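You operate a simulated robot arm through the tools that you are given. There is no shell and no other tool. Be economical: measure what you need, move in short steps, check, and stop when the job is done.

The job below is to be done with a simulated two-armed robot. You get a single attempt, and the scene is never put back.

Task
Pick up the hand lap with one hand, pass it to the other hand and put it on the top of the corner table. Set down upright: hand lap.

It is judged by the outcome, as a careful person would: the job done as asked, and still so three seconds after it is handed in. It fails if anything else is knocked over, pushed out of place, dropped, spilled or broken.

Robot
Two 6-joint arms with two-finger parallel grippers on one trunk, on a base that drives. Base frame: it is fixed to the floor where the robot stands at the start and does not move with it; the origin is under the middle of the robot, x ahead of it, y to its left, z up. Units: m, degrees, N and s.
The left shoulder is at the start at [0.06, 0.187, 1.247], the right one opposite. With the tool pointing down near the work surface each hand reaches from about 0.26 to 0.62 m from the robot's upright axis, wherever it stands, measured 20 degrees to its own side. Places, roughly: top of the corner table [0.3, -1.8, 0.9]. Payload 1.57 kg a hand.
Tool frame (each hand has its own): the origin (TCP) lies between the finger pads and is the grasp point; the fingertips stand 0.03 m ahead of it; z points along the fingers, y is the line along which they close. The gripper opens to 0.11 m. The fingers are 0.024 m wide and 0.012 m thick; the gripper's body (0.048 by 0.112 m) begins 0.078 m behind the TCP.
Orientation is told as [roll, pitch, yaw] about the base's x, y, z axes, in that order, counted from this pose: with the fingers straight down and closing along the base's y, the tool's x points along the base's -x, its y along +y and its z along -z.

Tools
- The arms move only by the tool move_arm. It takes "left_moves", "right_moves" or both (then of equal length, played together; a hand with none holds still); each is a list of rows, each a list of 6 numbers: the shift along the base's x, y, z in units of 300 mm (1.0 is 300 mm), then the turn, a rotation vector about the base's x, y, z in units of 180 degrees (1.0 is 180 degrees). In form: [[tx, ty, tz, wx, wy, wz], ...]. A call has 1 to 20 rows; each row is the pose to reach, as a shift and turn from the pose commanded when the call began. "left_claw" and "right_claw" are, for a hand that has rows, the gripper command, from -1 (shut) to 1 (fully open), values between in proportion, set as the call begins (left out, the last holds). A call with a number of a shift or a turn outside -1 to 1 is refused whole. Each row takes 0.2 s and may step no farther than 0.05 m and 8.6 degrees from the row before; otherwise, or with a gripper value out of range, the whole call is refused. Where a pose cannot be reached the arm comes as near as it can. A force on the tool above 40 N (or 10 N above the force at the start of the call, whichever is more), or a blocked arm, ends the call early, and 0.2 s more pass. The fingers move at their own pace (about 0.153 m/s each) and stop on an object; they squeeze with about 23 N. The grip force told is the motor's: it shows also when the fingers shut on nothing. Time passes only in rows, and 0.2 s behind the last, so rows that repeat a pose let the fingers close. It gives the time, the measured TCP pose, the force on the tool (base axes), the opening and the grip force at its end, in the units of the frame above (readings bear some noise), with the torque about the TCP (base axes, N m) and any sound that the robot's microphone picked up.
- Cameras (640 x 400 px; columns grow to the right, rows downward): "scene" is now at [0.0109, 0.0027, 1.7789]; the picture's right is [0.03, -1.00, 0.00], its down [-0.83, -0.02, -0.56] and it looks along [0.56, 0.02, -0.83] (base axes); focal length 286 px, centre (320, 200). "left" rides on the left gripper at [0.07, -0.016, -0.141] in its tool frame; the picture's right is [0.23, 0.97, 0.00], its down [-0.85, 0.20, -0.48] and it looks along [-0.47, 0.11, 0.88] (tool axes); focal length 222 px, centre (320, 200). "right" rides on the right gripper at [0.07, 0.016, -0.141] in its tool frame; the picture's right is [-0.23, 0.97, 0.00], its down [-0.86, -0.20, -0.48] and it looks along [-0.47, -0.11, 0.88] (tool axes); focal length 222 px, centre (320, 200). There is no depth. A picture from a camera that has moved, and an enlarged one, comes with that camera's place and axes in the base frame and with its lens.
- get_image(camera): a new picture of that camera. It takes no simulated time.
- lift_body(by): slides the trunk up (or, below 0, down) by that many m; the arms and the scene camera ride with it, the base frame stays. It gives what a move gives, with no picture.
- steer(legs): drives the robot by 1 to 6 legs, each [ahead, left, turn to the left] in m, m and degrees, along the robot's own axes; the way and the turn of a leg run together, so that a leg with both is an arc; at most 1.5 m and 180 degrees a leg. The arms and the cameras ride along, it lands a little off, and it stops where it bumps. It gives what a move gives.
- head_to(pan, tilt): turns the head with the scene camera to pan (to the left, within 86 degrees either way) and tilt (down, from -29 to 69), counted from straight ahead of the robot. It gives what a move gives.
- inspect(camera, box): a new picture of the part [left, top, right, bottom] of that camera's present view, enlarged. It takes no simulated time.
- sign_off(): hands the job in; it is judged then, once.

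Go step by step. Nothing tells you exact positions but the pictures and the camera data: compare them with the known pose of the tool, close in by small moves and look again before you grip or let go. The budget is 120 turns and 100 pictures, counting those below and the enlarged ones. Unless the task says otherwise, let go and move clear before handing in, and close with one line.

The tools are called after ">>>" as a command line: name --argument value ..., lists and objects as JSON in quotes. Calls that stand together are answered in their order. move_arm: Moves the arms, as the interface text tells. Its arguments: {"type":"object","properties":{"left_moves":{"type":"array","items":{"type":"array","items":{"type":"number"}}},"left_claw":{"type":"number"},"right_moves":{"type":"array","items":{"type":"array","items":{"type":"number"}}},"right_claw":{"type":"number"}},"required":[]} The other tools are called the same way: lift_body (by) slides the trunk up or down; steer (legs) drives the base; head_to (pan, tilt) turns the head that bears the scene camera; get_image (camera) takes a picture; inspect (camera, box) takes an enlarged picture of a part of a camera's view; sign_off () hands the job in.

At the start:

```text
time: 0.0
left_tool_pos: [0.4468, 0.1412, 1.177]
left_tcp_rot: [0.0, 0.1, 0.0]
left_contact_force: [1.3, -0.3, 0.2]
left_ft_torque: [-0.01, -0.02, 0.03]
left_width: 0.1102
left_grip_force: 0.0
right_tool_pos: [0.4097, -0.1812, 1.2154]
right_tcp_rot: [0.0, 0.0, 0.0]
right_contact_force: [0.6, 0.5, -0.3]
right_ft_torque: [-0.01, -0.01, 0.03]
right_width: 0.11
right_grip_force: 0.1
trunk travel left (down, up): [-0.875, 0.115]
robot x, y, heading: [-0.0015, -0.0016, -0.0]
head pan, tilt: [1.6, 55.7]
```

scene: 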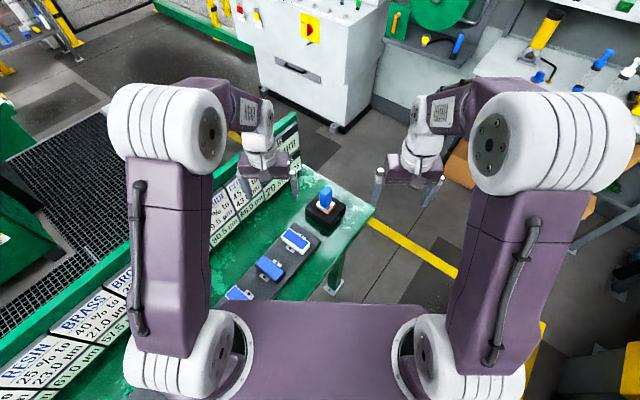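
right: 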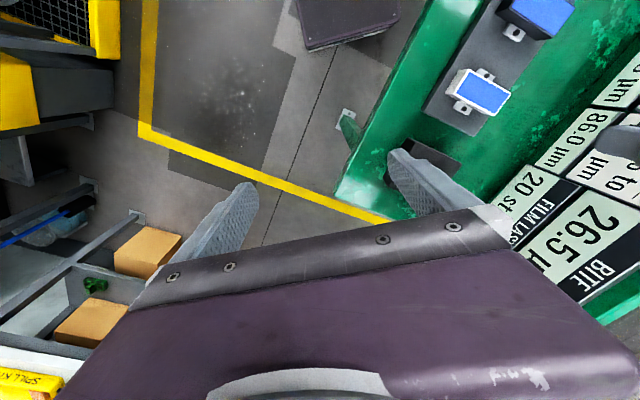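
left: 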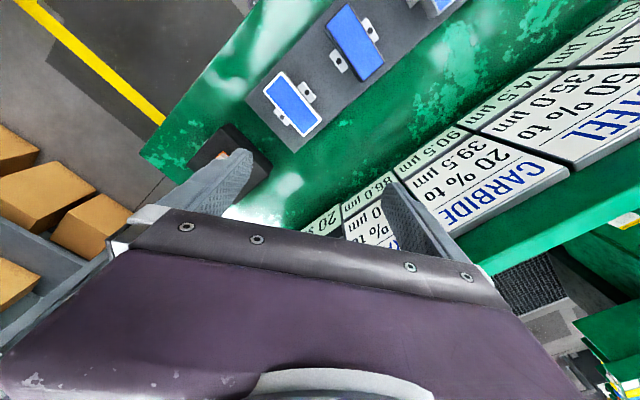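

I see a green bench with a blue-handled object standing in a dark block, which is probably the hand lap, and some blue plates beside it. I'll take closer looks, and look right toward the corner table.

>>> inspect --camera "scene" --box '[200, 160, 400, 310]'

>>> head_to --pan -80 --tilt 30

>>> get_image --camera "scene"

```text
2.67 times, centred on (300, 235) of scene
camera zoom: at [0.0109, 0.0027, 1.7789], right [0.03, -1.0, 0.0], down [-0.83, -0.02, -0.56], along [0.56, 0.02, -0.83], focal length 763 px, centre (373, 107)
```

zoom: 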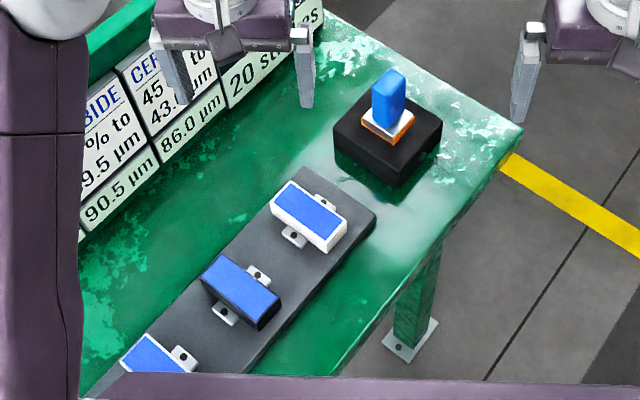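

```text
time: 1.6
left_tool_pos: [0.4471, 0.1417, 1.1773]
left_tcp_rot: [0.0, 0.0, 0.0]
left_contact_force: [0.1, -0.3, 0.4]
left_ft_torque: [0.02, 0.0, 0.02]
left_width: 0.1102
left_grip_force: 0.0
right_tool_pos: [0.4107, -0.1814, 1.2175]
right_tcp_rot: [0.1, 0.0, 0.0]
right_contact_force: [-0.1, 0.2, -0.2]
right_ft_torque: [-0.03, -0.02, 0.02]
right_width: 0.1099
right_grip_force: 0.0
trunk travel left (down, up): [-0.875, 0.115]
robot x, y, heading: [-0.0014, -0.0009, -0.0]
head pan, tilt: [-80.0, 30.0]
```

```text
95 pictures are left
camera scene: at [-0.0446, -0.0884, 1.8158], right [-0.98, -0.17, 0.0], down [-0.09, 0.49, -0.87], along [0.15, -0.85, -0.5], focal length 286 px, centre (320, 200)
```

scene: 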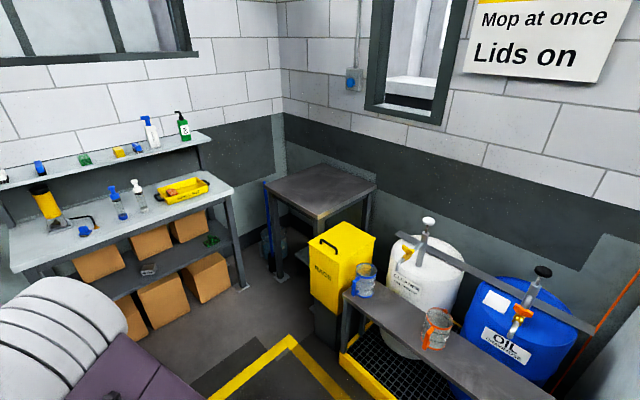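

The corner table is the dark, empty square one in the corner, behind the rag bin. Next I'll measure the lap, turning the head to it and shifting the left hand aside for a closer wrist view.

>>> head_to --pan 0 --tilt 58

>>> inspect --camera "scene" --box '[270, 150, 390, 225]'

>>> move_arm --left_moves '[[-0.12, 0, 0, 0, 0, 0], [-0.24, -0.05, 0, 0, 0, 0], [-0.3, -0.1, 0, 0, 0, 0]]'

>>> get_image --camera "left"

>>> get_image --camera "scene"

```text
time: 3.1
left_tool_pos: [0.4477, 0.1417, 1.1766]
left_tcp_rot: [0.0, 0.0, 0.1]
left_contact_force: [-0.3, 0.2, -1.1]
left_ft_torque: [0.02, -0.01, 0.01]
left_width: 0.1101
left_grip_force: 0.0
right_tool_pos: [0.4106, -0.1801, 1.2164]
right_tcp_rot: [-0.1, 0.0, -0.1]
right_contact_force: [-0.6, -0.1, 0.7]
right_ft_torque: [0.0, -0.04, -0.02]
right_width: 0.1099
right_grip_force: 0.0
trunk travel left (down, up): [-0.875, 0.115]
robot x, y, heading: [-0.0006, -0.0011, -0.3]
head pan, tilt: [0.0, 58.0]
```

```text
5.33 times, centred on (330, 188) of scene
camera zoom: at [0.0085, 0.0006, 1.7761], right [0.0, -1.0, 0.0], down [-0.85, 0.0, -0.53], along [0.53, 0.0, -0.85], focal length 1526 px, centre (267, 267)
```

zoom: 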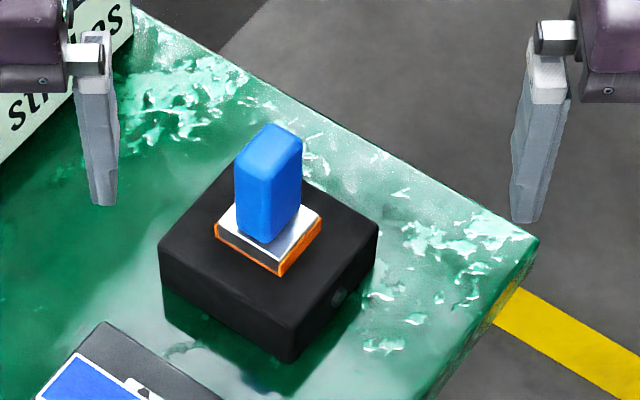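

```text
time: 3.9
left_tool_pos: [0.3553, 0.1106, 1.1776]
left_tcp_rot: [-0.1, 0.0, 0.0]
left_contact_force: [-0.7, 0.0, 0.1]
left_ft_torque: [0.02, 0.04, -0.01]
left_width: 0.11
left_grip_force: 0.0
right_tool_pos: [0.4105, -0.1813, 1.2158]
right_tcp_rot: [0.0, -0.1, 0.0]
right_contact_force: [-0.4, 0.1, 0.7]
right_ft_torque: [-0.02, 0.0, -0.02]
right_width: 0.1102
right_grip_force: 0.1
trunk travel left (down, up): [-0.875, 0.115]
robot x, y, heading: [0.0004, -0.0001, -0.1]
head pan, tilt: [0.0, 58.0]
```

```text
93 pictures are left
camera left: at [0.2867, 0.0944, 1.3194], right [-0.23, 0.97, 0.0], down [0.85, 0.2, 0.48], along [0.47, 0.11, -0.88], focal length 222 px, centre (320, 200)
```

left: 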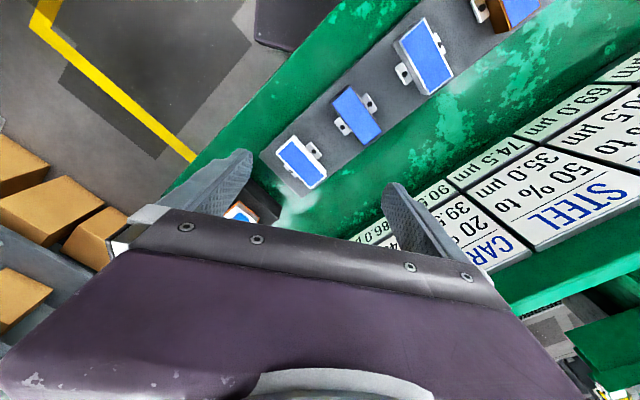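

```text
92 pictures are left
camera scene: at [0.0085, -0.0003, 1.7761], right [0.0, -1.0, 0.0], down [-0.85, 0.0, -0.53], along [0.53, 0.0, -0.85], focal length 286 px, centre (320, 200)
```

scene: 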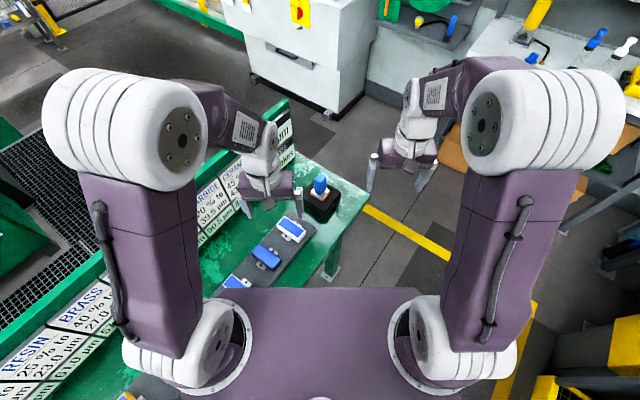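

The lap is about 10 cm tall: a blue handle on a steel plate of about 6 cm, standing on a dark block at roughly (0.55, 0). I'll bring the left wrist camera over it to measure.

>>> move_arm --left_moves '[[0.13, -0.06, 0, 0, 0, 0], [0.26, -0.12, 0, 0, 0, 0], [0.39, -0.18, 0, 0, 0, 0], [0.5, -0.25, 0, 0, 0, 0]]'

>>> get_image --camera "left"

```text
time: 4.9
left_tool_pos: [0.5084, 0.0352, 1.1758]
left_tcp_rot: [0.1, 0.1, 0.0]
left_contact_force: [-0.4, -0.7, -0.6]
left_ft_torque: [0.04, 0.0, -0.01]
left_width: 0.1099
left_grip_force: 0.1
right_tool_pos: [0.4112, -0.1815, 1.2155]
right_tcp_rot: [-0.1, 0.1, 0.0]
right_contact_force: [0.6, -0.4, 0.0]
right_ft_torque: [-0.02, 0.01, 0.03]
right_width: 0.11
right_grip_force: 0.1
trunk travel left (down, up): [-0.875, 0.115]
robot x, y, heading: [0.0049, 0.0001, 0.4]
head pan, tilt: [0.0, 58.0]
```

```text
91 pictures are left
camera left: at [0.4394, 0.0191, 1.3188], right [-0.23, 0.97, 0.0], down [0.86, 0.2, 0.48], along [0.46, 0.11, -0.88], focal length 222 px, centre (320, 200)
```

left: 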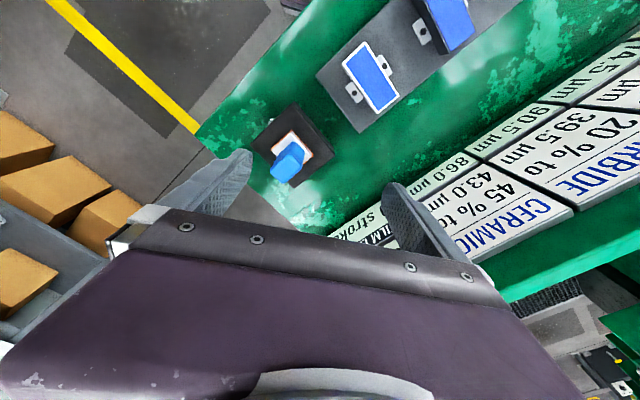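

>>> inspect --camera "left" --box '[230, 90, 350, 210]'

>>> inspect --camera "scene" --box '[270, 150, 390, 225]'

```text
3.33 times, centred on (290, 150) of left
camera zoom: at [0.4394, 0.0191, 1.3188], right [-0.23, 0.97, 0.0], down [0.86, 0.2, 0.48], along [0.46, 0.11, -0.88], focal length 740 px, centre (420, 367)
```

zoom: 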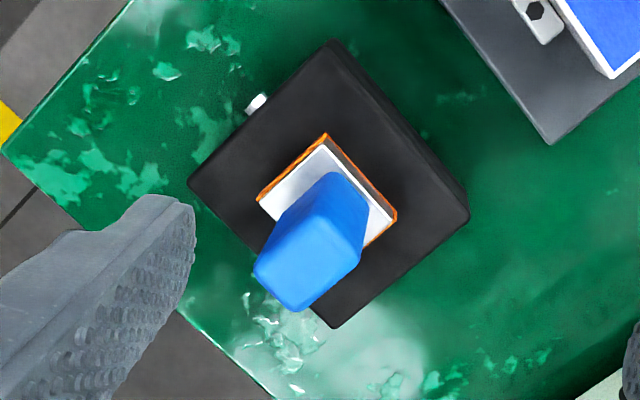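

```text
5.33 times, centred on (330, 188) of scene
camera zoom: at [0.0104, -0.0003, 1.7761], right [0.0, -1.0, 0.0], down [-0.85, 0.0, -0.53], along [0.53, 0.0, -0.85], focal length 1526 px, centre (267, 267)
```

zoom: 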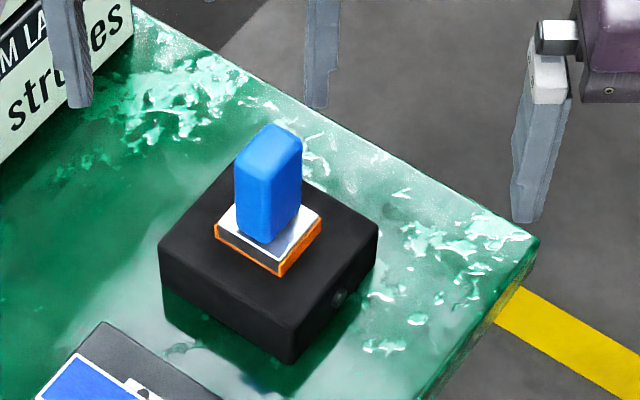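

I put the lap's centre at about (0.545, 0.000). Its plate top is near z 0.97 and its handle top near z 1.053, with its faces at 55° and −35°. The left hand will take the lower handle from the side so the right can later take the top; I'll tilt and turn it to a pre-grasp.

>>> move_arm --left_moves '[[-0.031, 0.018, -0.019, -0.011, -0.0349, -0.0173], [-0.062, 0.037, -0.037, -0.022, -0.0698, -0.0346], [-0.093, 0.055, -0.056, -0.033, -0.1048, -0.0519], [-0.124, 0.073, -0.075, -0.044, -0.1397, -0.0692], [-0.156, 0.092, -0.094, -0.055, -0.1746, -0.0865], [-0.187, 0.11, -0.112, -0.0661, -0.2095, -0.1037], [-0.218, 0.128, -0.131, -0.0771, -0.2444, -0.121], [-0.249, 0.146, -0.15, -0.0881, -0.2794, -0.1383], [-0.28, 0.165, -0.168, -0.0991, -0.3143, -0.1556], [-0.311, 0.183, -0.187, -0.1101, -0.3492, -0.1729], [-0.311, 0.183, -0.187, -0.1101, -0.3492, -0.1729]]'

>>> get_image --camera "left"

>>> get_image --camera "scene"

```text
time: 7.3
left_tool_pos: [0.4548, 0.0904, 1.2287]
left_tcp_rot: [0.2, -60.9, -35.1]
left_contact_force: [0.6, 0.7, -0.3]
left_ft_torque: [0.01, -0.01, 0.0]
left_width: 0.1099
left_grip_force: 0.1
left hand out of reach, approached as far as the arm can: row 4, 5, 6, 8, 9, 10, 11
right_tool_pos: [0.4104, -0.1815, 1.2167]
right_tcp_rot: [-0.1, 0.2, 0.0]
right_contact_force: [0.6, -1.0, 0.3]
right_ft_torque: [0.02, 0.01, 0.02]
right_width: 0.1098
right_grip_force: 0.0
trunk travel left (down, up): [-0.875, 0.115]
robot x, y, heading: [0.001, -0.0014, 0.0]
head pan, tilt: [0.0, 58.0]
```

```text
88 pictures are left
camera left: at [0.3159, 0.1676, 1.2371], right [0.47, 0.86, -0.2], down [0.11, 0.16, 0.98], along [0.88, -0.48, -0.02], focal length 222 px, centre (320, 200)
```

left: 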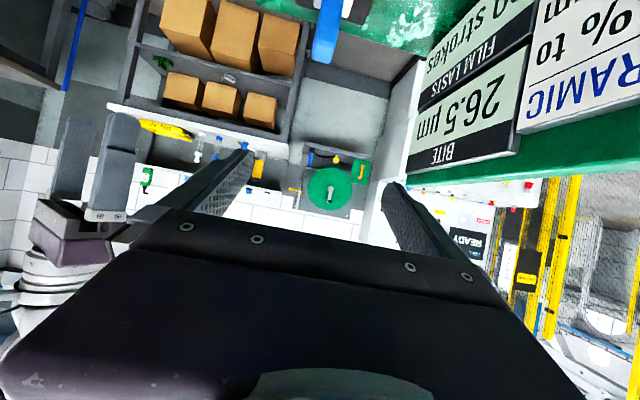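

```text
87 pictures are left
camera scene: at [0.0098, 0.0001, 1.776], right [0.0, -1.0, 0.0], down [-0.85, 0.0, -0.53], along [0.53, 0.0, -0.85], focal length 286 px, centre (320, 200)
```

scene: 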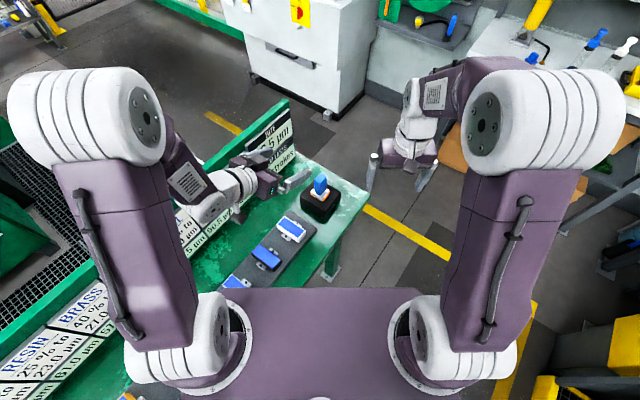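

The left arm is folded too close to take that pose. I'll back the base up a little, away from the bench, to gain room.

>>> steer --legs '[[-0.14, 0, 0]]'

>>> move_arm --left_moves '[[0.1, -0.05, -0.1, 0, 0, 0], [0.2, -0.1, -0.2, 0, 0, 0]]'

>>> get_image --camera "scene"

```text
time: 8.6
left_tool_pos: [0.3162, 0.0925, 1.2276]
left_tcp_rot: [0.0, -60.8, -34.8]
left_contact_force: [1.0, 0.3, -0.3]
left_ft_torque: [0.0, 0.03, -0.02]
left_width: 0.11
left_grip_force: 0.1
right_tool_pos: [0.2725, -0.1808, 1.2151]
right_tcp_rot: [0.0, 0.1, 0.1]
right_contact_force: [0.0, -0.3, -0.7]
right_ft_torque: [0.04, 0.02, -0.02]
right_width: 0.1101
right_grip_force: 0.1
trunk travel left (down, up): [-0.875, 0.115]
robot x, y, heading: [-0.1415, 0.0006, -0.1]
head pan, tilt: [0.0, 58.0]
```

```text
time: 9.2
left_tool_pos: [0.3787, 0.0619, 1.167]
left_tcp_rot: [0.0, -60.4, -34.7]
left_contact_force: [0.8, -0.3, 0.3]
left_ft_torque: [0.01, 0.01, -0.02]
left_width: 0.1101
left_grip_force: 0.0
right_tool_pos: [0.2741, -0.1799, 1.2151]
right_tcp_rot: [0.0, 0.2, 0.1]
right_contact_force: [-0.5, -0.4, -0.8]
right_ft_torque: [-0.03, 0.02, 0.03]
right_width: 0.1099
right_grip_force: 0.0
trunk travel left (down, up): [-0.875, 0.115]
robot x, y, heading: [-0.1409, 0.0014, 0.3]
head pan, tilt: [0.0, 58.0]
```

```text
86 pictures are left
camera scene: at [-0.1255, -0.0003, 1.7761], right [0.0, -1.0, 0.0], down [-0.85, 0.0, -0.53], along [0.53, 0.0, -0.85], focal length 286 px, centre (320, 200)
```

scene: 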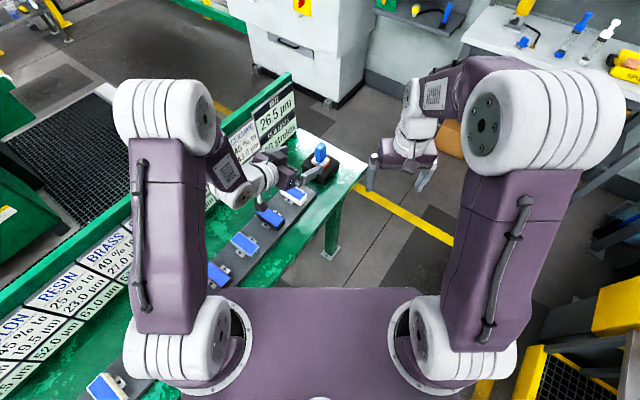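

There is more room now. I'll move to the pre-grasp, 15 cm back along the approach line.

>>> move_arm --left_moves '[[0.07, 0.015, -0.1, 0, 0, 0], [0.14, 0.03, -0.2, 0, 0, 0], [0.198, 0.044, -0.31, 0, 0, 0], [0.198, 0.044, -0.31, 0, 0, 0]]'

>>> get_image --camera "left"

>>> inspect --camera "scene" --box '[240, 120, 380, 220]'

```text
time: 10.2
left_tool_pos: [0.4331, 0.0759, 1.0749]
left_tcp_rot: [0.2, -60.9, -34.9]
left_contact_force: [0.4, -0.7, -0.1]
left_ft_torque: [0.01, -0.01, -0.01]
left_width: 0.1099
left_grip_force: 0.1
right_tool_pos: [0.2698, -0.179, 1.2176]
right_tcp_rot: [0.0, 0.1, 0.2]
right_contact_force: [-1.1, 0.4, 0.6]
right_ft_torque: [-0.02, 0.0, 0.02]
right_width: 0.1101
right_grip_force: 0.0
trunk travel left (down, up): [-0.875, 0.115]
robot x, y, heading: [-0.1396, 0.0005, 0.3]
head pan, tilt: [0.0, 58.0]
```

```text
85 pictures are left
camera left: at [0.2939, 0.1517, 1.0835], right [0.46, 0.86, -0.2], down [0.11, 0.16, 0.98], along [0.88, -0.48, -0.02], focal length 222 px, centre (320, 200)
```

left: 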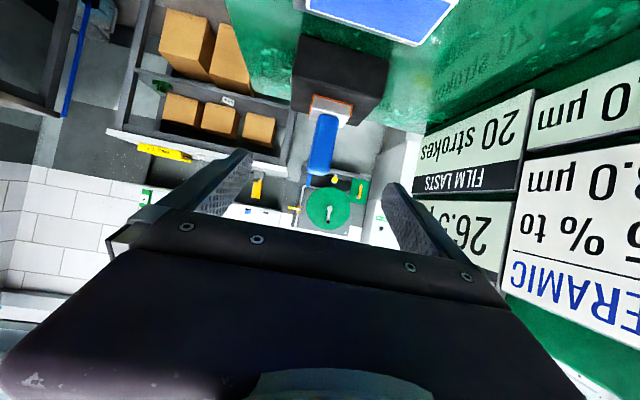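

```text
4.00 times, centred on (310, 170) of scene
camera zoom: at [-0.1327, 0.0005, 1.7761], right [0.0, -1.0, 0.0], down [-0.85, 0.0, -0.53], along [0.53, 0.0, -0.85], focal length 1145 px, centre (360, 320)
```

zoom: 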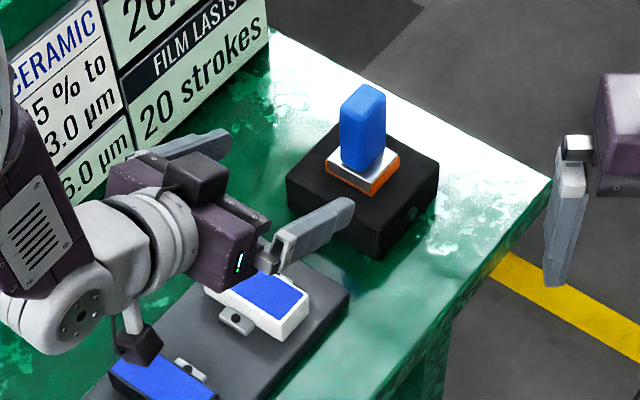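

The lap lines up between the open fingers, and the measurements agree. I'll advance most of the way and look again.

>>> move_arm --left_moves '[[0.07, -0.047, -0.047, 0, 0, 0], [0.14, -0.094, -0.094, 0, 0, 0], [0.21, -0.141, -0.141, 0, 0, 0], [0.25, -0.167, -0.167, 0, 0, 0], [0.25, -0.167, -0.167, 0, 0, 0]]'

>>> get_image --camera "left"

>>> inspect --camera "scene" --box '[240, 120, 380, 220]'

```text
time: 11.4
left_tool_pos: [0.5079, 0.0257, 1.0264]
left_tcp_rot: [0.1, -60.9, -34.9]
left_contact_force: [0.2, 0.4, -0.3]
left_ft_torque: [0.01, 0.02, 0.0]
left_width: 0.11
left_grip_force: 0.1
right_tool_pos: [0.2712, -0.1803, 1.2165]
right_tcp_rot: [0.0, 0.0, 0.2]
right_contact_force: [-0.3, 0.2, 0.2]
right_ft_torque: [0.01, 0.02, -0.01]
right_width: 0.11
right_grip_force: 0.1
trunk travel left (down, up): [-0.875, 0.115]
robot x, y, heading: [-0.1357, -0.0017, 0.1]
head pan, tilt: [0.0, 58.0]
```

```text
83 pictures are left
camera left: at [0.3693, 0.1016, 1.0341], right [0.46, 0.86, -0.2], down [0.11, 0.16, 0.98], along [0.88, -0.48, -0.02], focal length 222 px, centre (320, 200)
```

left: 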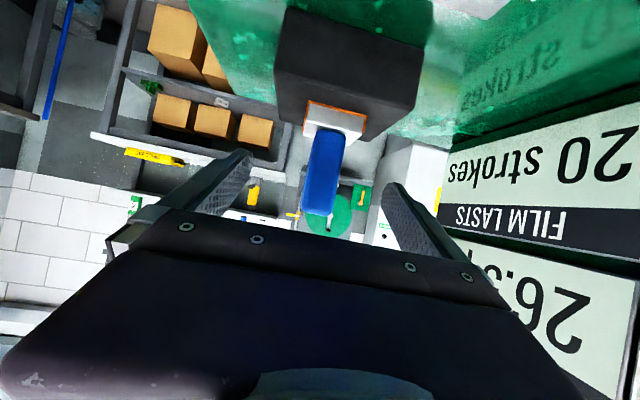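

```text
4.00 times, centred on (310, 170) of scene
camera zoom: at [-0.1318, 0.0006, 1.7761], right [0.0, -1.0, 0.0], down [-0.85, 0.0, -0.53], along [0.53, 0.0, -0.85], focal length 1145 px, centre (360, 320)
```

zoom: 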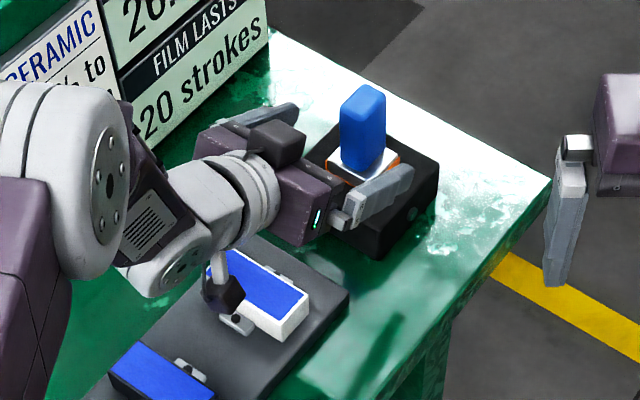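

The alignment is still good. I'll do the last advance and then close on the handle.

>>> move_arm --left_moves '[[0.05, -0.034, -0.037, 0, 0, 0], [0.105, -0.069, -0.075, 0, 0, 0], [0.105, -0.069, -0.075, 0, 0, 0]]'

>>> get_image --camera "left"

>>> inspect --camera "scene" --box '[260, 130, 360, 200]'

```text
time: 12.2
left_tool_pos: [0.5385, 0.0041, 1.0049]
left_tcp_rot: [0.2, -60.9, -35.0]
left_contact_force: [0.1, 0.2, 0.1]
left_ft_torque: [0.0, 0.0, -0.03]
left_width: 0.1098
left_grip_force: 0.0
right_tool_pos: [0.2703, -0.1817, 1.2173]
right_tcp_rot: [0.0, 0.0, 0.1]
right_contact_force: [0.3, -0.1, 0.6]
right_ft_torque: [-0.01, -0.04, -0.02]
right_width: 0.1101
right_grip_force: 0.0
trunk travel left (down, up): [-0.875, 0.115]
robot x, y, heading: [-0.1436, -0.0009, 0.0]
head pan, tilt: [0.0, 58.0]
```

```text
81 pictures are left
camera left: at [0.4002, 0.0802, 1.012], right [0.46, 0.86, -0.2], down [0.11, 0.16, 0.98], along [0.88, -0.48, -0.02], focal length 222 px, centre (320, 200)
```

left: 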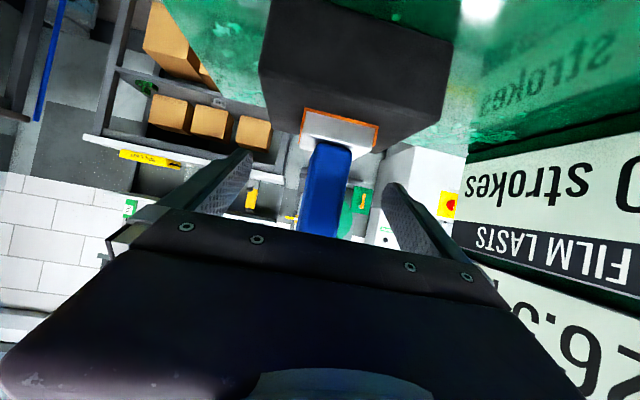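

```text
5.71 times, centred on (310, 165) of scene
camera zoom: at [-0.132, 0.0009, 1.7761], right [0.0, -1.0, 0.0], down [-0.85, 0.0, -0.53], along [0.53, 0.0, -0.85], focal length 1635 px, centre (377, 400)
```

zoom: 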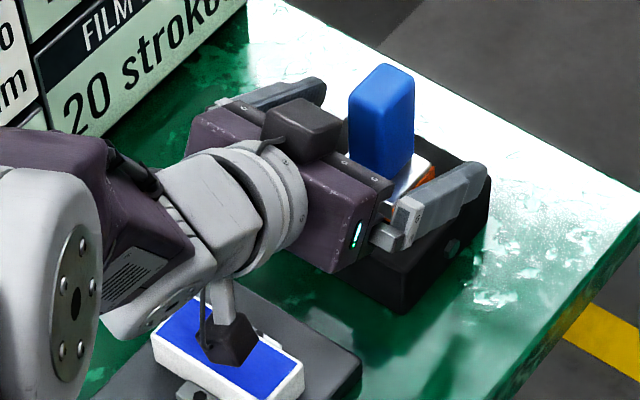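

The handle is centred between the fingers. Closing the left gripper.

>>> move_arm --left_moves '[[0, 0, 0, 0, 0, 0], [0, 0, 0, 0, 0, 0], [0, 0, 0, 0, 0, 0], [0, 0, 0, 0, 0, 0]]' --left_claw -1

>>> get_image --camera "left"

```text
time: 13.2
left_tool_pos: [0.5392, 0.0029, 1.0033]
left_tcp_rot: [0.1, -60.9, -34.8]
left_contact_force: [1.7, 0.5, 1.3]
left_ft_torque: [-0.04, 0.06, 0.01]
left_width: 0.0279
left_grip_force: 23.2
right_tool_pos: [0.2711, -0.1793, 1.2167]
right_tcp_rot: [0.1, 0.0, 0.1]
right_contact_force: [-0.1, -0.8, 0.0]
right_ft_torque: [0.02, -0.01, 0.01]
right_width: 0.1101
right_grip_force: 0.1
trunk travel left (down, up): [-0.875, 0.115]
robot x, y, heading: [-0.1414, -0.0029, 0.2]
head pan, tilt: [0.0, 58.0]
```

```text
79 pictures are left
camera left: at [0.4008, 0.08, 1.012], right [0.46, 0.86, -0.2], down [0.11, 0.16, 0.98], along [0.88, -0.48, -0.02], focal length 222 px, centre (320, 200)
```

left: 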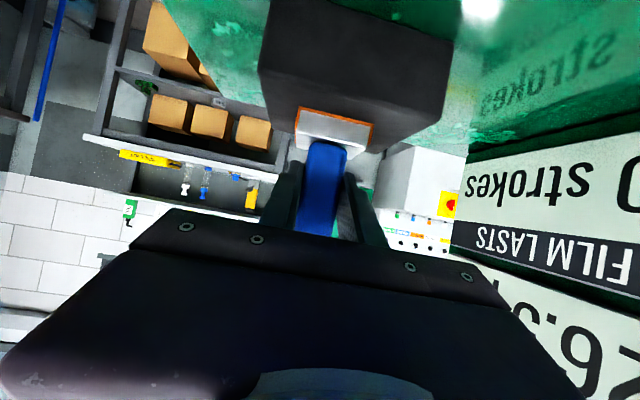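

Gripped at 28 mm. Lifting straight up.

>>> move_arm --left_moves '[[0, 0, 0.04, 0, 0, 0], [0, 0, 0.12, 0, 0, 0], [0, 0, 0.25, 0, 0, 0], [0, 0, 0.4, 0, 0, 0], [0, 0, 0.55, 0, 0, 0], [0, 0, 0.55, 0, 0, 0]]'

>>> get_image --camera "scene"

>>> get_image --camera "right"

```text
time: 14.6
left_tool_pos: [0.541, 0.0049, 1.1695]
left_tcp_rot: [0.1, -60.9, -34.9]
left_contact_force: [0.8, 0.0, -2.9]
left_ft_torque: [0.0, 0.02, 0.03]
left_width: 0.028
left_grip_force: 23.5
right_tool_pos: [0.2707, -0.1806, 1.2157]
right_tcp_rot: [0.0, 0.0, 0.2]
right_contact_force: [0.4, 0.5, -0.4]
right_ft_torque: [0.01, 0.0, -0.01]
right_width: 0.1099
right_grip_force: 0.0
trunk travel left (down, up): [-0.875, 0.115]
robot x, y, heading: [-0.142, -0.0021, 0.1]
head pan, tilt: [0.0, 58.0]
```

```text
78 pictures are left
camera scene: at [-0.1304, 0.0005, 1.776], right [0.0, -1.0, 0.0], down [-0.85, 0.0, -0.53], along [0.53, 0.0, -0.85], focal length 286 px, centre (320, 200)
```

scene: 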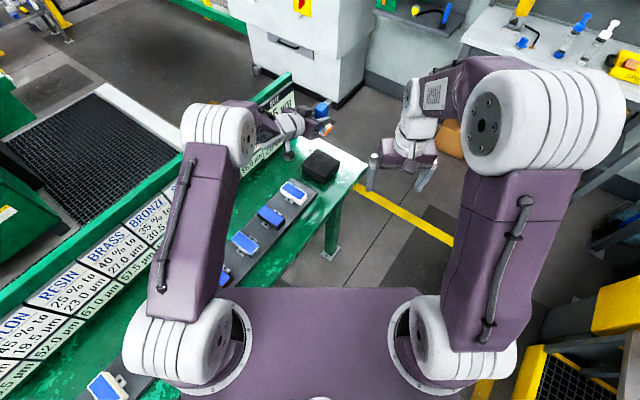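

```text
77 pictures are left
camera right: at [0.2018, -0.1658, 1.3578], right [0.23, 0.97, 0.0], down [0.86, -0.2, 0.48], along [0.47, -0.11, -0.88], focal length 222 px, centre (320, 200)
```

right: 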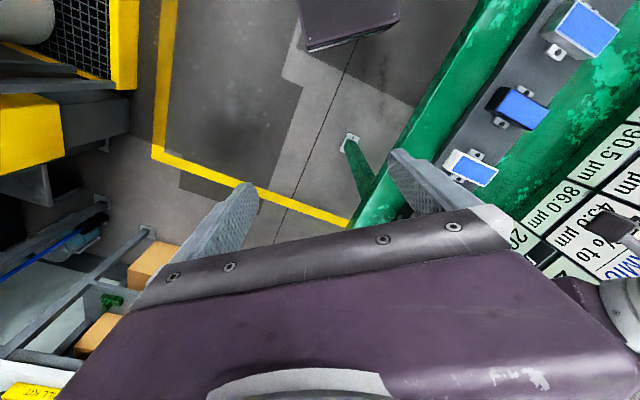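

The lap is held upright and the bench is undisturbed. Now I'll bring the left hand in front of the robot, turning it inward, while the right hand rises out of the way.

>>> move_arm --left_moves '[[0, 0, 0, 0, 0, 0], [-0.097, -0.016, -0.005, 0, 0, -0.023], [-0.194, -0.032, -0.01, 0, 0, -0.046], [-0.291, -0.048, -0.015, 0, 0, -0.07], [-0.388, -0.065, -0.02, 0, 0, -0.093], [-0.485, -0.081, -0.025, 0, 0, -0.116], [-0.582, -0.097, -0.03, 0, 0, -0.139], [-0.582, -0.097, -0.03, 0, 0, -0.139]]' --right_moves '[[0, -0.08, 0.12, 0, 0, 0], [0, -0.16, 0.24, 0, 0, 0], [0.05, -0.2, 0.33, 0, 0, 0], [0.1, -0.2, 0.33, 0, 0, 0], [0.1, -0.2, 0.33, 0, 0, 0], [0.1, -0.2, 0.33, 0, 0, 0], [0.1, -0.2, 0.33, 0, 0, 0], [0.1, -0.2, 0.33, 0, 0, 0]]'

>>> get_image --camera "scene"

>>> get_image --camera "left"

```text
time: 16.4
left_tool_pos: [0.3647, -0.0259, 1.1588]
left_tcp_rot: [0.3, -60.9, -59.8]
left_contact_force: [0.0, 0.1, -2.2]
left_ft_torque: [0.04, -0.01, 0.0]
left_width: 0.0277
left_grip_force: 23.0
right_tool_pos: [0.3016, -0.2416, 1.3148]
right_tcp_rot: [-0.1, 0.0, 0.1]
right_contact_force: [-0.4, -0.4, -0.4]
right_ft_torque: [0.0, -0.02, 0.0]
right_width: 0.11
right_grip_force: 0.1
trunk travel left (down, up): [-0.875, 0.115]
robot x, y, heading: [-0.1387, -0.0019, -0.0]
head pan, tilt: [0.0, 58.0]
```

```text
76 pictures are left
camera scene: at [-0.1311, 0.0004, 1.7761], right [0.0, -1.0, 0.0], down [-0.85, 0.0, -0.53], along [0.53, 0.0, -0.85], focal length 286 px, centre (320, 200)
```

scene: 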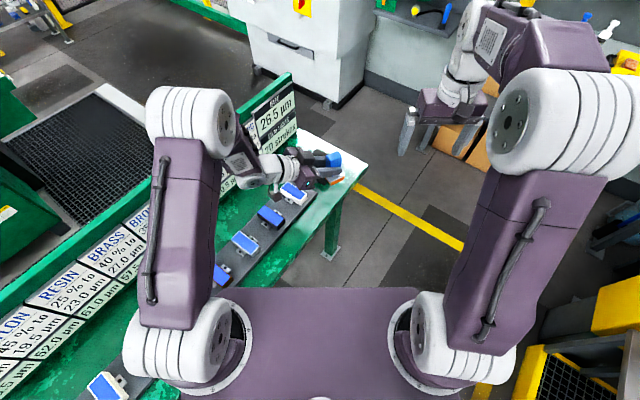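

```text
75 pictures are left
camera left: at [0.2717, 0.1027, 1.1669], right [0.79, 0.59, -0.2], down [0.17, 0.1, 0.98], along [0.59, -0.8, -0.02], focal length 222 px, centre (320, 200)
```

left: 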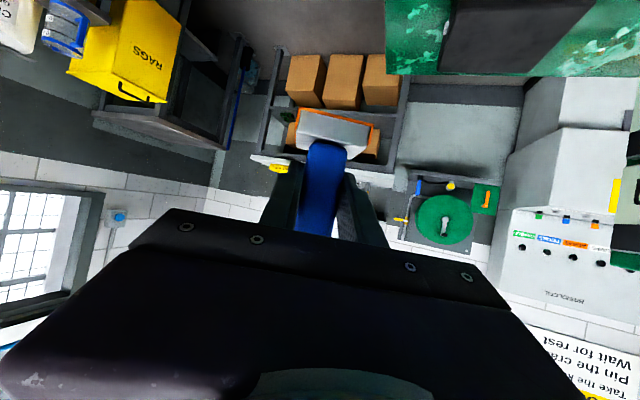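

Next is the right hand's approach. It goes to a hover point above the handle, turned to match and leaning slightly away from the left hand.

>>> move_arm --right_moves '[[0.035, 0.05, 0.04, 0.0055, 0.0094, -0.0414], [0.07, 0.1, 0.04, 0.0109, 0.0189, -0.0828], [0.105, 0.17, 0.04, 0.0164, 0.0283, -0.1242], [0.14, 0.25, 0.04, 0.0219, 0.0378, -0.1657], [0.175, 0.34, 0.04, 0.0273, 0.0472, -0.2071], [0.21, 0.43, 0.04, 0.0328, 0.0566, -0.2485], [0.245, 0.51, 0.04, 0.0382, 0.0661, -0.2899], [0.28, 0.597, 0.04, 0.0437, 0.0755, -0.3313], [0.28, 0.597, 0.04, 0.0437, 0.0755, -0.3313]]'

>>> get_image --camera "right"

>>> inspect --camera "scene" --box '[240, 80, 420, 210]'

```text
time: 18.4
left_tool_pos: [0.365, -0.0262, 1.1586]
left_tcp_rot: [0.3, -60.8, -60.0]
left_contact_force: [0.8, 0.5, -2.6]
left_ft_torque: [0.04, 0.02, 0.02]
left_width: 0.0279
left_grip_force: 22.5
right_tool_pos: [0.3808, -0.0633, 1.3264]
right_tcp_rot: [0.0, 15.2, -59.9]
right_contact_force: [-0.4, -0.5, 0.6]
right_ft_torque: [-0.02, 0.03, 0.04]
right_width: 0.1099
right_grip_force: 0.1
trunk travel left (down, up): [-0.875, 0.115]
robot x, y, heading: [-0.1428, -0.0016, 0.1]
head pan, tilt: [0.0, 58.0]
```

```text
74 pictures are left
camera right: at [0.3798, -0.0286, 1.4805], right [0.95, 0.3, -0.06], down [0.3, -0.92, 0.24], along [0.02, -0.25, -0.97], focal length 222 px, centre (320, 200)
```

right: 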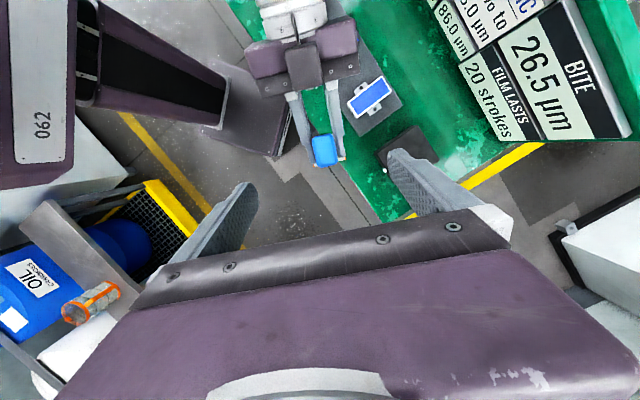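

```text
3.08 times, centred on (330, 145) of scene
camera zoom: at [-0.1316, 0.0002, 1.7761], right [0.0, -1.0, 0.0], down [-0.85, 0.0, -0.53], along [0.53, 0.0, -0.85], focal length 880 px, centre (289, 369)
```

zoom: 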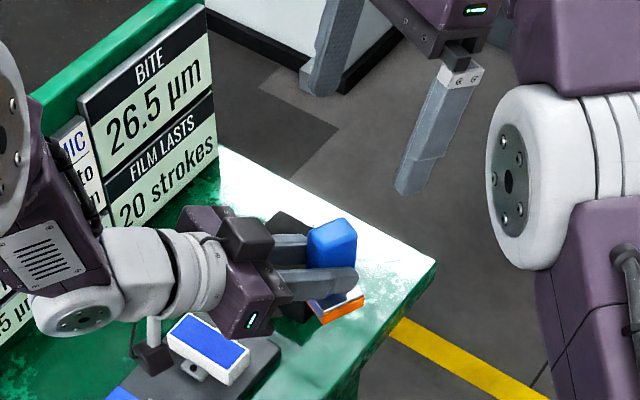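

The right camera sees the handle top nearly under it. I'll zoom in to fix the handle-top height before descending.

>>> inspect --camera "scene" --box '[310, 135, 370, 190]'

>>> inspect --camera "right" --box '[270, 90, 370, 190]'

```text
7.27 times, centred on (340, 162) of scene
camera zoom: at [-0.1316, 0.0002, 1.7761], right [0.0, -1.0, 0.0], down [-0.85, 0.0, -0.53], along [0.53, 0.0, -0.85], focal length 2081 px, centre (174, 473)
```

zoom: 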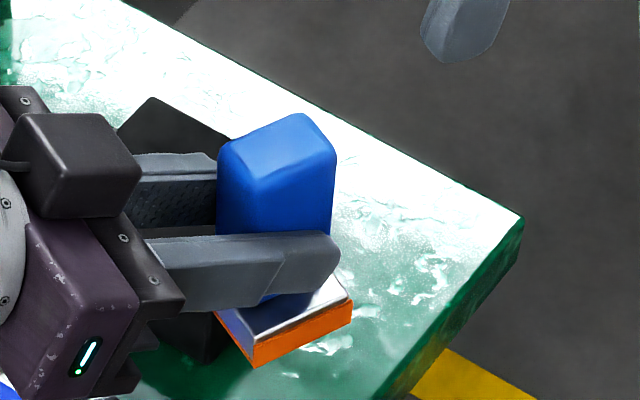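

```text
4.00 times, centred on (320, 140) of right
camera zoom: at [0.3798, -0.0286, 1.4805], right [0.95, 0.3, -0.06], down [0.3, -0.92, 0.24], along [0.02, -0.25, -0.97], focal length 888 px, centre (320, 440)
```

zoom: 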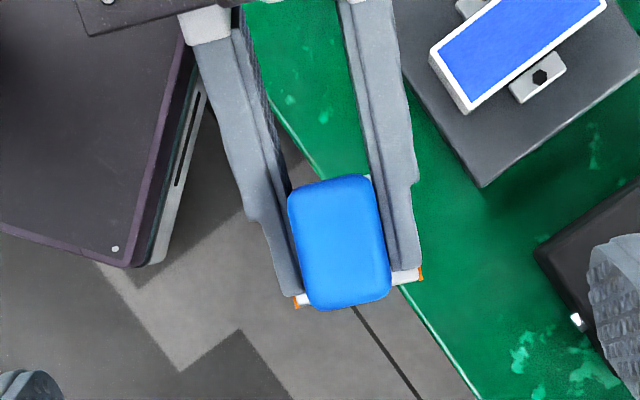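

I put the handle top at about (0.372, −0.038, 1.195). I'll lower the right hand so its fingertips straddle the top of the handle, just above the left fingers.

>>> move_arm --right_moves '[[0.0, 0.01, -0.1, 0, 0, 0], [-0.005, 0.025, -0.2, 0, 0, 0], [-0.012, 0.045, -0.3, 0, 0, 0], [-0.018, 0.06, -0.36, 0, 0, 0], [-0.018, 0.06, -0.36, 0, 0, 0]]'

>>> inspect --camera "right" --box '[220, 80, 420, 240]'

>>> inspect --camera "scene" --box '[290, 115, 390, 190]'

>>> inspect --camera "left" --box '[220, 80, 420, 280]'

```text
time: 19.6
left_tool_pos: [0.3647, -0.0262, 1.1584]
left_tcp_rot: [0.2, -60.8, -59.8]
left_contact_force: [-0.3, 0.0, -2.1]
left_ft_torque: [0.04, -0.02, 0.0]
left_width: 0.0278
left_grip_force: 23.3
right_tool_pos: [0.3793, -0.0441, 1.2179]
right_tcp_rot: [0.1, 15.0, -59.9]
right_contact_force: [0.4, 0.2, 0.3]
right_ft_torque: [-0.03, -0.01, 0.03]
right_width: 0.1099
right_grip_force: 0.1
trunk travel left (down, up): [-0.875, 0.115]
robot x, y, heading: [-0.1396, 0.0018, -0.0]
head pan, tilt: [0.0, 58.0]
```

```text
2.50 times, centred on (320, 160) of right
camera zoom: at [0.3778, -0.01, 1.3734], right [0.95, 0.3, -0.06], down [0.3, -0.92, 0.24], along [0.02, -0.25, -0.97], focal length 555 px, centre (320, 300)
```

zoom: 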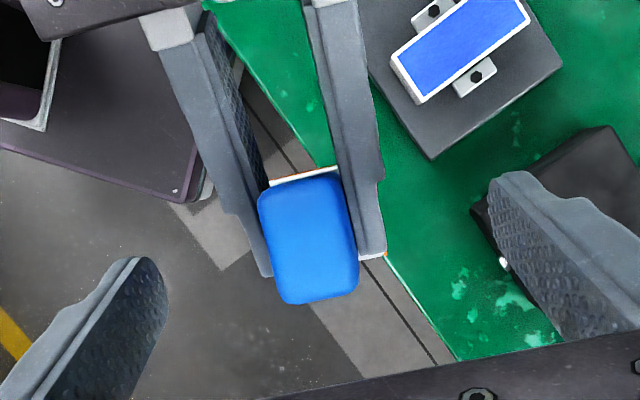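

```text
5.33 times, centred on (340, 152) of scene
camera zoom: at [-0.1313, 0.0004, 1.7761], right [0.0, -1.0, 0.0], down [-0.85, 0.0, -0.53], along [0.53, 0.0, -0.85], focal length 1526 px, centre (213, 453)
```

zoom: 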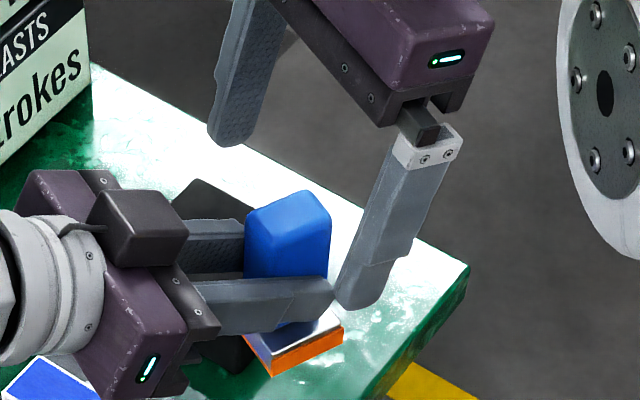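

```text
2.00 times, centred on (320, 180) of left
camera zoom: at [0.2718, 0.1027, 1.1669], right [0.79, 0.59, -0.2], down [0.17, 0.1, 0.98], along [0.59, -0.8, -0.02], focal length 444 px, centre (320, 240)
```

zoom: 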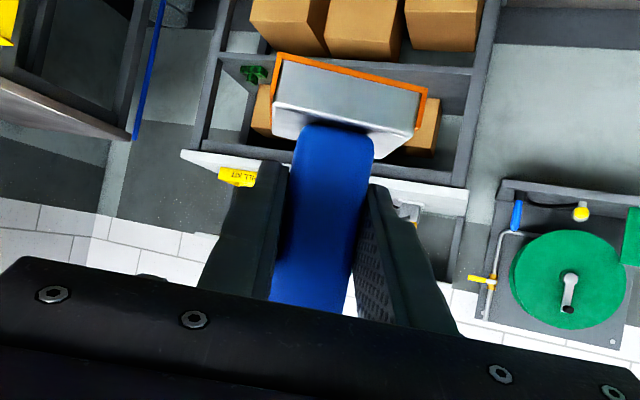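

The fingers straddle the handle. One last small drop, then I'll narrow the fingers partly and check.

>>> move_arm --right_moves '[[-0.016, 0.007, -0.05, 0, 0, 0], [-0.016, 0.007, -0.05, 0, 0, 0], [-0.016, 0.007, -0.05, 0, 0, 0]]' --right_claw -0.2

>>> inspect --camera "right" --box '[220, 80, 420, 240]'

>>> inspect --camera "scene" --box '[290, 115, 390, 190]'

```text
time: 20.4
left_tool_pos: [0.366, -0.0264, 1.1582]
left_tcp_rot: [0.2, -60.9, -59.9]
left_contact_force: [-1.0, -0.2, -2.5]
left_ft_torque: [0.05, 0.01, -0.01]
left_width: 0.0275
left_grip_force: 22.6
right_tool_pos: [0.3741, -0.0414, 1.2029]
right_tcp_rot: [0.0, 15.0, -60.0]
right_contact_force: [-0.2, 0.1, -0.2]
right_ft_torque: [0.01, 0.0, -0.02]
right_width: 0.044
right_grip_force: 0.0
trunk travel left (down, up): [-0.875, 0.115]
robot x, y, heading: [-0.1403, -0.0037, -0.3]
head pan, tilt: [0.0, 58.0]
```

```text
2.50 times, centred on (320, 160) of right
camera zoom: at [0.373, -0.0082, 1.3584], right [0.95, 0.3, -0.06], down [0.3, -0.92, 0.24], along [0.02, -0.25, -0.97], focal length 555 px, centre (320, 300)
```

zoom: 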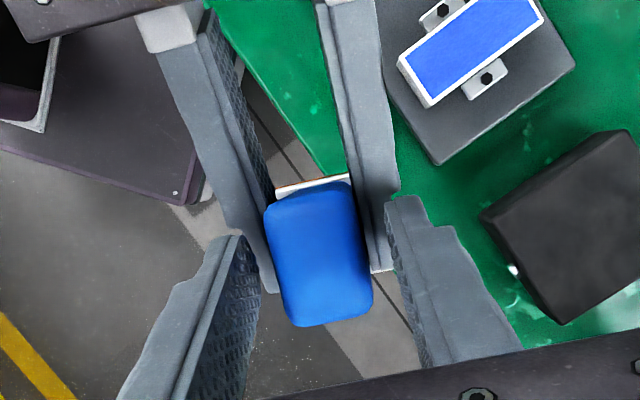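

```text
5.33 times, centred on (340, 152) of scene
camera zoom: at [-0.1311, 0.0004, 1.7761], right [0.0, -1.0, 0.0], down [-0.85, 0.0, -0.53], along [0.53, 0.0, -0.85], focal length 1526 px, centre (213, 453)
```

zoom: 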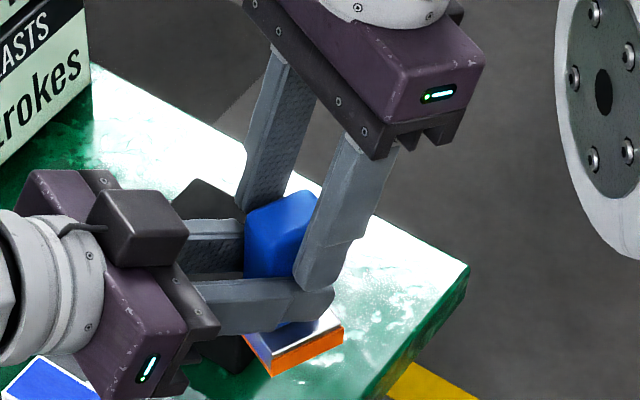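

Clear so far; closing the right fingers fully on the handle top.

>>> move_arm --right_moves '[[0, 0, 0, 0, 0, 0], [0, 0, 0, 0, 0, 0], [0, 0, 0, 0, 0, 0]]' --right_claw -1

>>> inspect --camera "right" --box '[220, 80, 420, 240]'

>>> inspect --camera "scene" --box '[290, 115, 390, 190]'

```text
time: 21.2
left_tool_pos: [0.3654, -0.025, 1.1588]
left_tcp_rot: [0.2, -60.9, -59.9]
left_contact_force: [-0.3, -0.5, -1.4]
left_ft_torque: [0.07, 0.01, -0.04]
left_width: 0.0275
left_grip_force: 23.2
right_tool_pos: [0.374, -0.0414, 1.2045]
right_tcp_rot: [0.0, 14.9, -60.0]
right_contact_force: [0.9, 0.1, 0.2]
right_ft_torque: [0.03, 0.02, 0.06]
right_width: 0.0273
right_grip_force: 22.9
trunk travel left (down, up): [-0.875, 0.115]
robot x, y, heading: [-0.1425, 0.0019, 0.2]
head pan, tilt: [0.0, 58.0]
```

```text
2.50 times, centred on (320, 160) of right
camera zoom: at [0.3731, -0.0081, 1.3584], right [0.95, 0.3, -0.06], down [0.3, -0.92, 0.24], along [0.02, -0.25, -0.97], focal length 555 px, centre (320, 300)
```

zoom: 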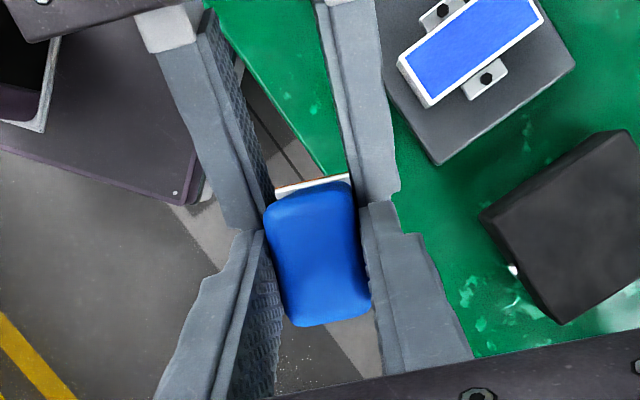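

```text
5.33 times, centred on (340, 152) of scene
camera zoom: at [-0.131, 0.0006, 1.7761], right [0.0, -1.0, 0.0], down [-0.85, 0.0, -0.53], along [0.53, 0.0, -0.85], focal length 1526 px, centre (213, 453)
```

zoom: 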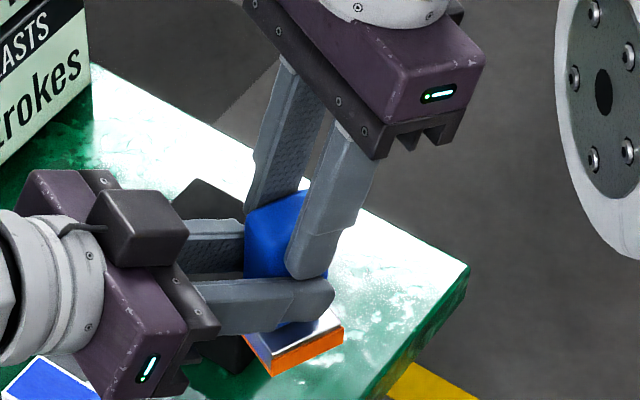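

Both hands hold the handle, and the right has 27 mm with full force. Now I open the left and check that the right keeps it.

>>> move_arm --left_moves '[[0, 0, 0, 0, 0, 0], [0, 0, 0, 0, 0, 0], [0, 0, 0, 0, 0, 0]]' --left_claw 0.5

>>> inspect --camera "scene" --box '[290, 115, 390, 190]'

```text
time: 22.0
left_tool_pos: [0.3648, -0.0261, 1.1594]
left_tcp_rot: [0.1, -60.9, -59.8]
left_contact_force: [-0.2, -0.1, 0.3]
left_ft_torque: [-0.01, -0.04, 0.0]
left_width: 0.0824
left_grip_force: 0.0
right_tool_pos: [0.3746, -0.0416, 1.2048]
right_tcp_rot: [-0.1, 15.0, -60.0]
right_contact_force: [-0.8, 0.3, -0.1]
right_ft_torque: [-0.01, -0.04, 0.01]
right_width: 0.0275
right_grip_force: 23.2
trunk travel left (down, up): [-0.875, 0.115]
robot x, y, heading: [-0.1396, -0.0025, 0.4]
head pan, tilt: [0.0, 58.0]
```

```text
5.33 times, centred on (340, 152) of scene
camera zoom: at [-0.131, 0.0005, 1.7761], right [0.0, -1.0, 0.0], down [-0.85, 0.0, -0.53], along [0.53, 0.0, -0.85], focal length 1526 px, centre (213, 453)
```

zoom: 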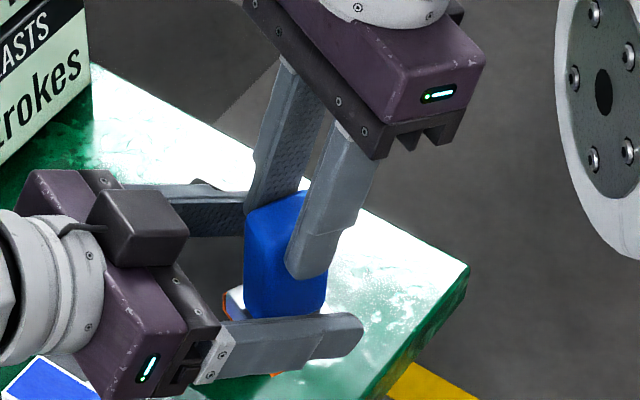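

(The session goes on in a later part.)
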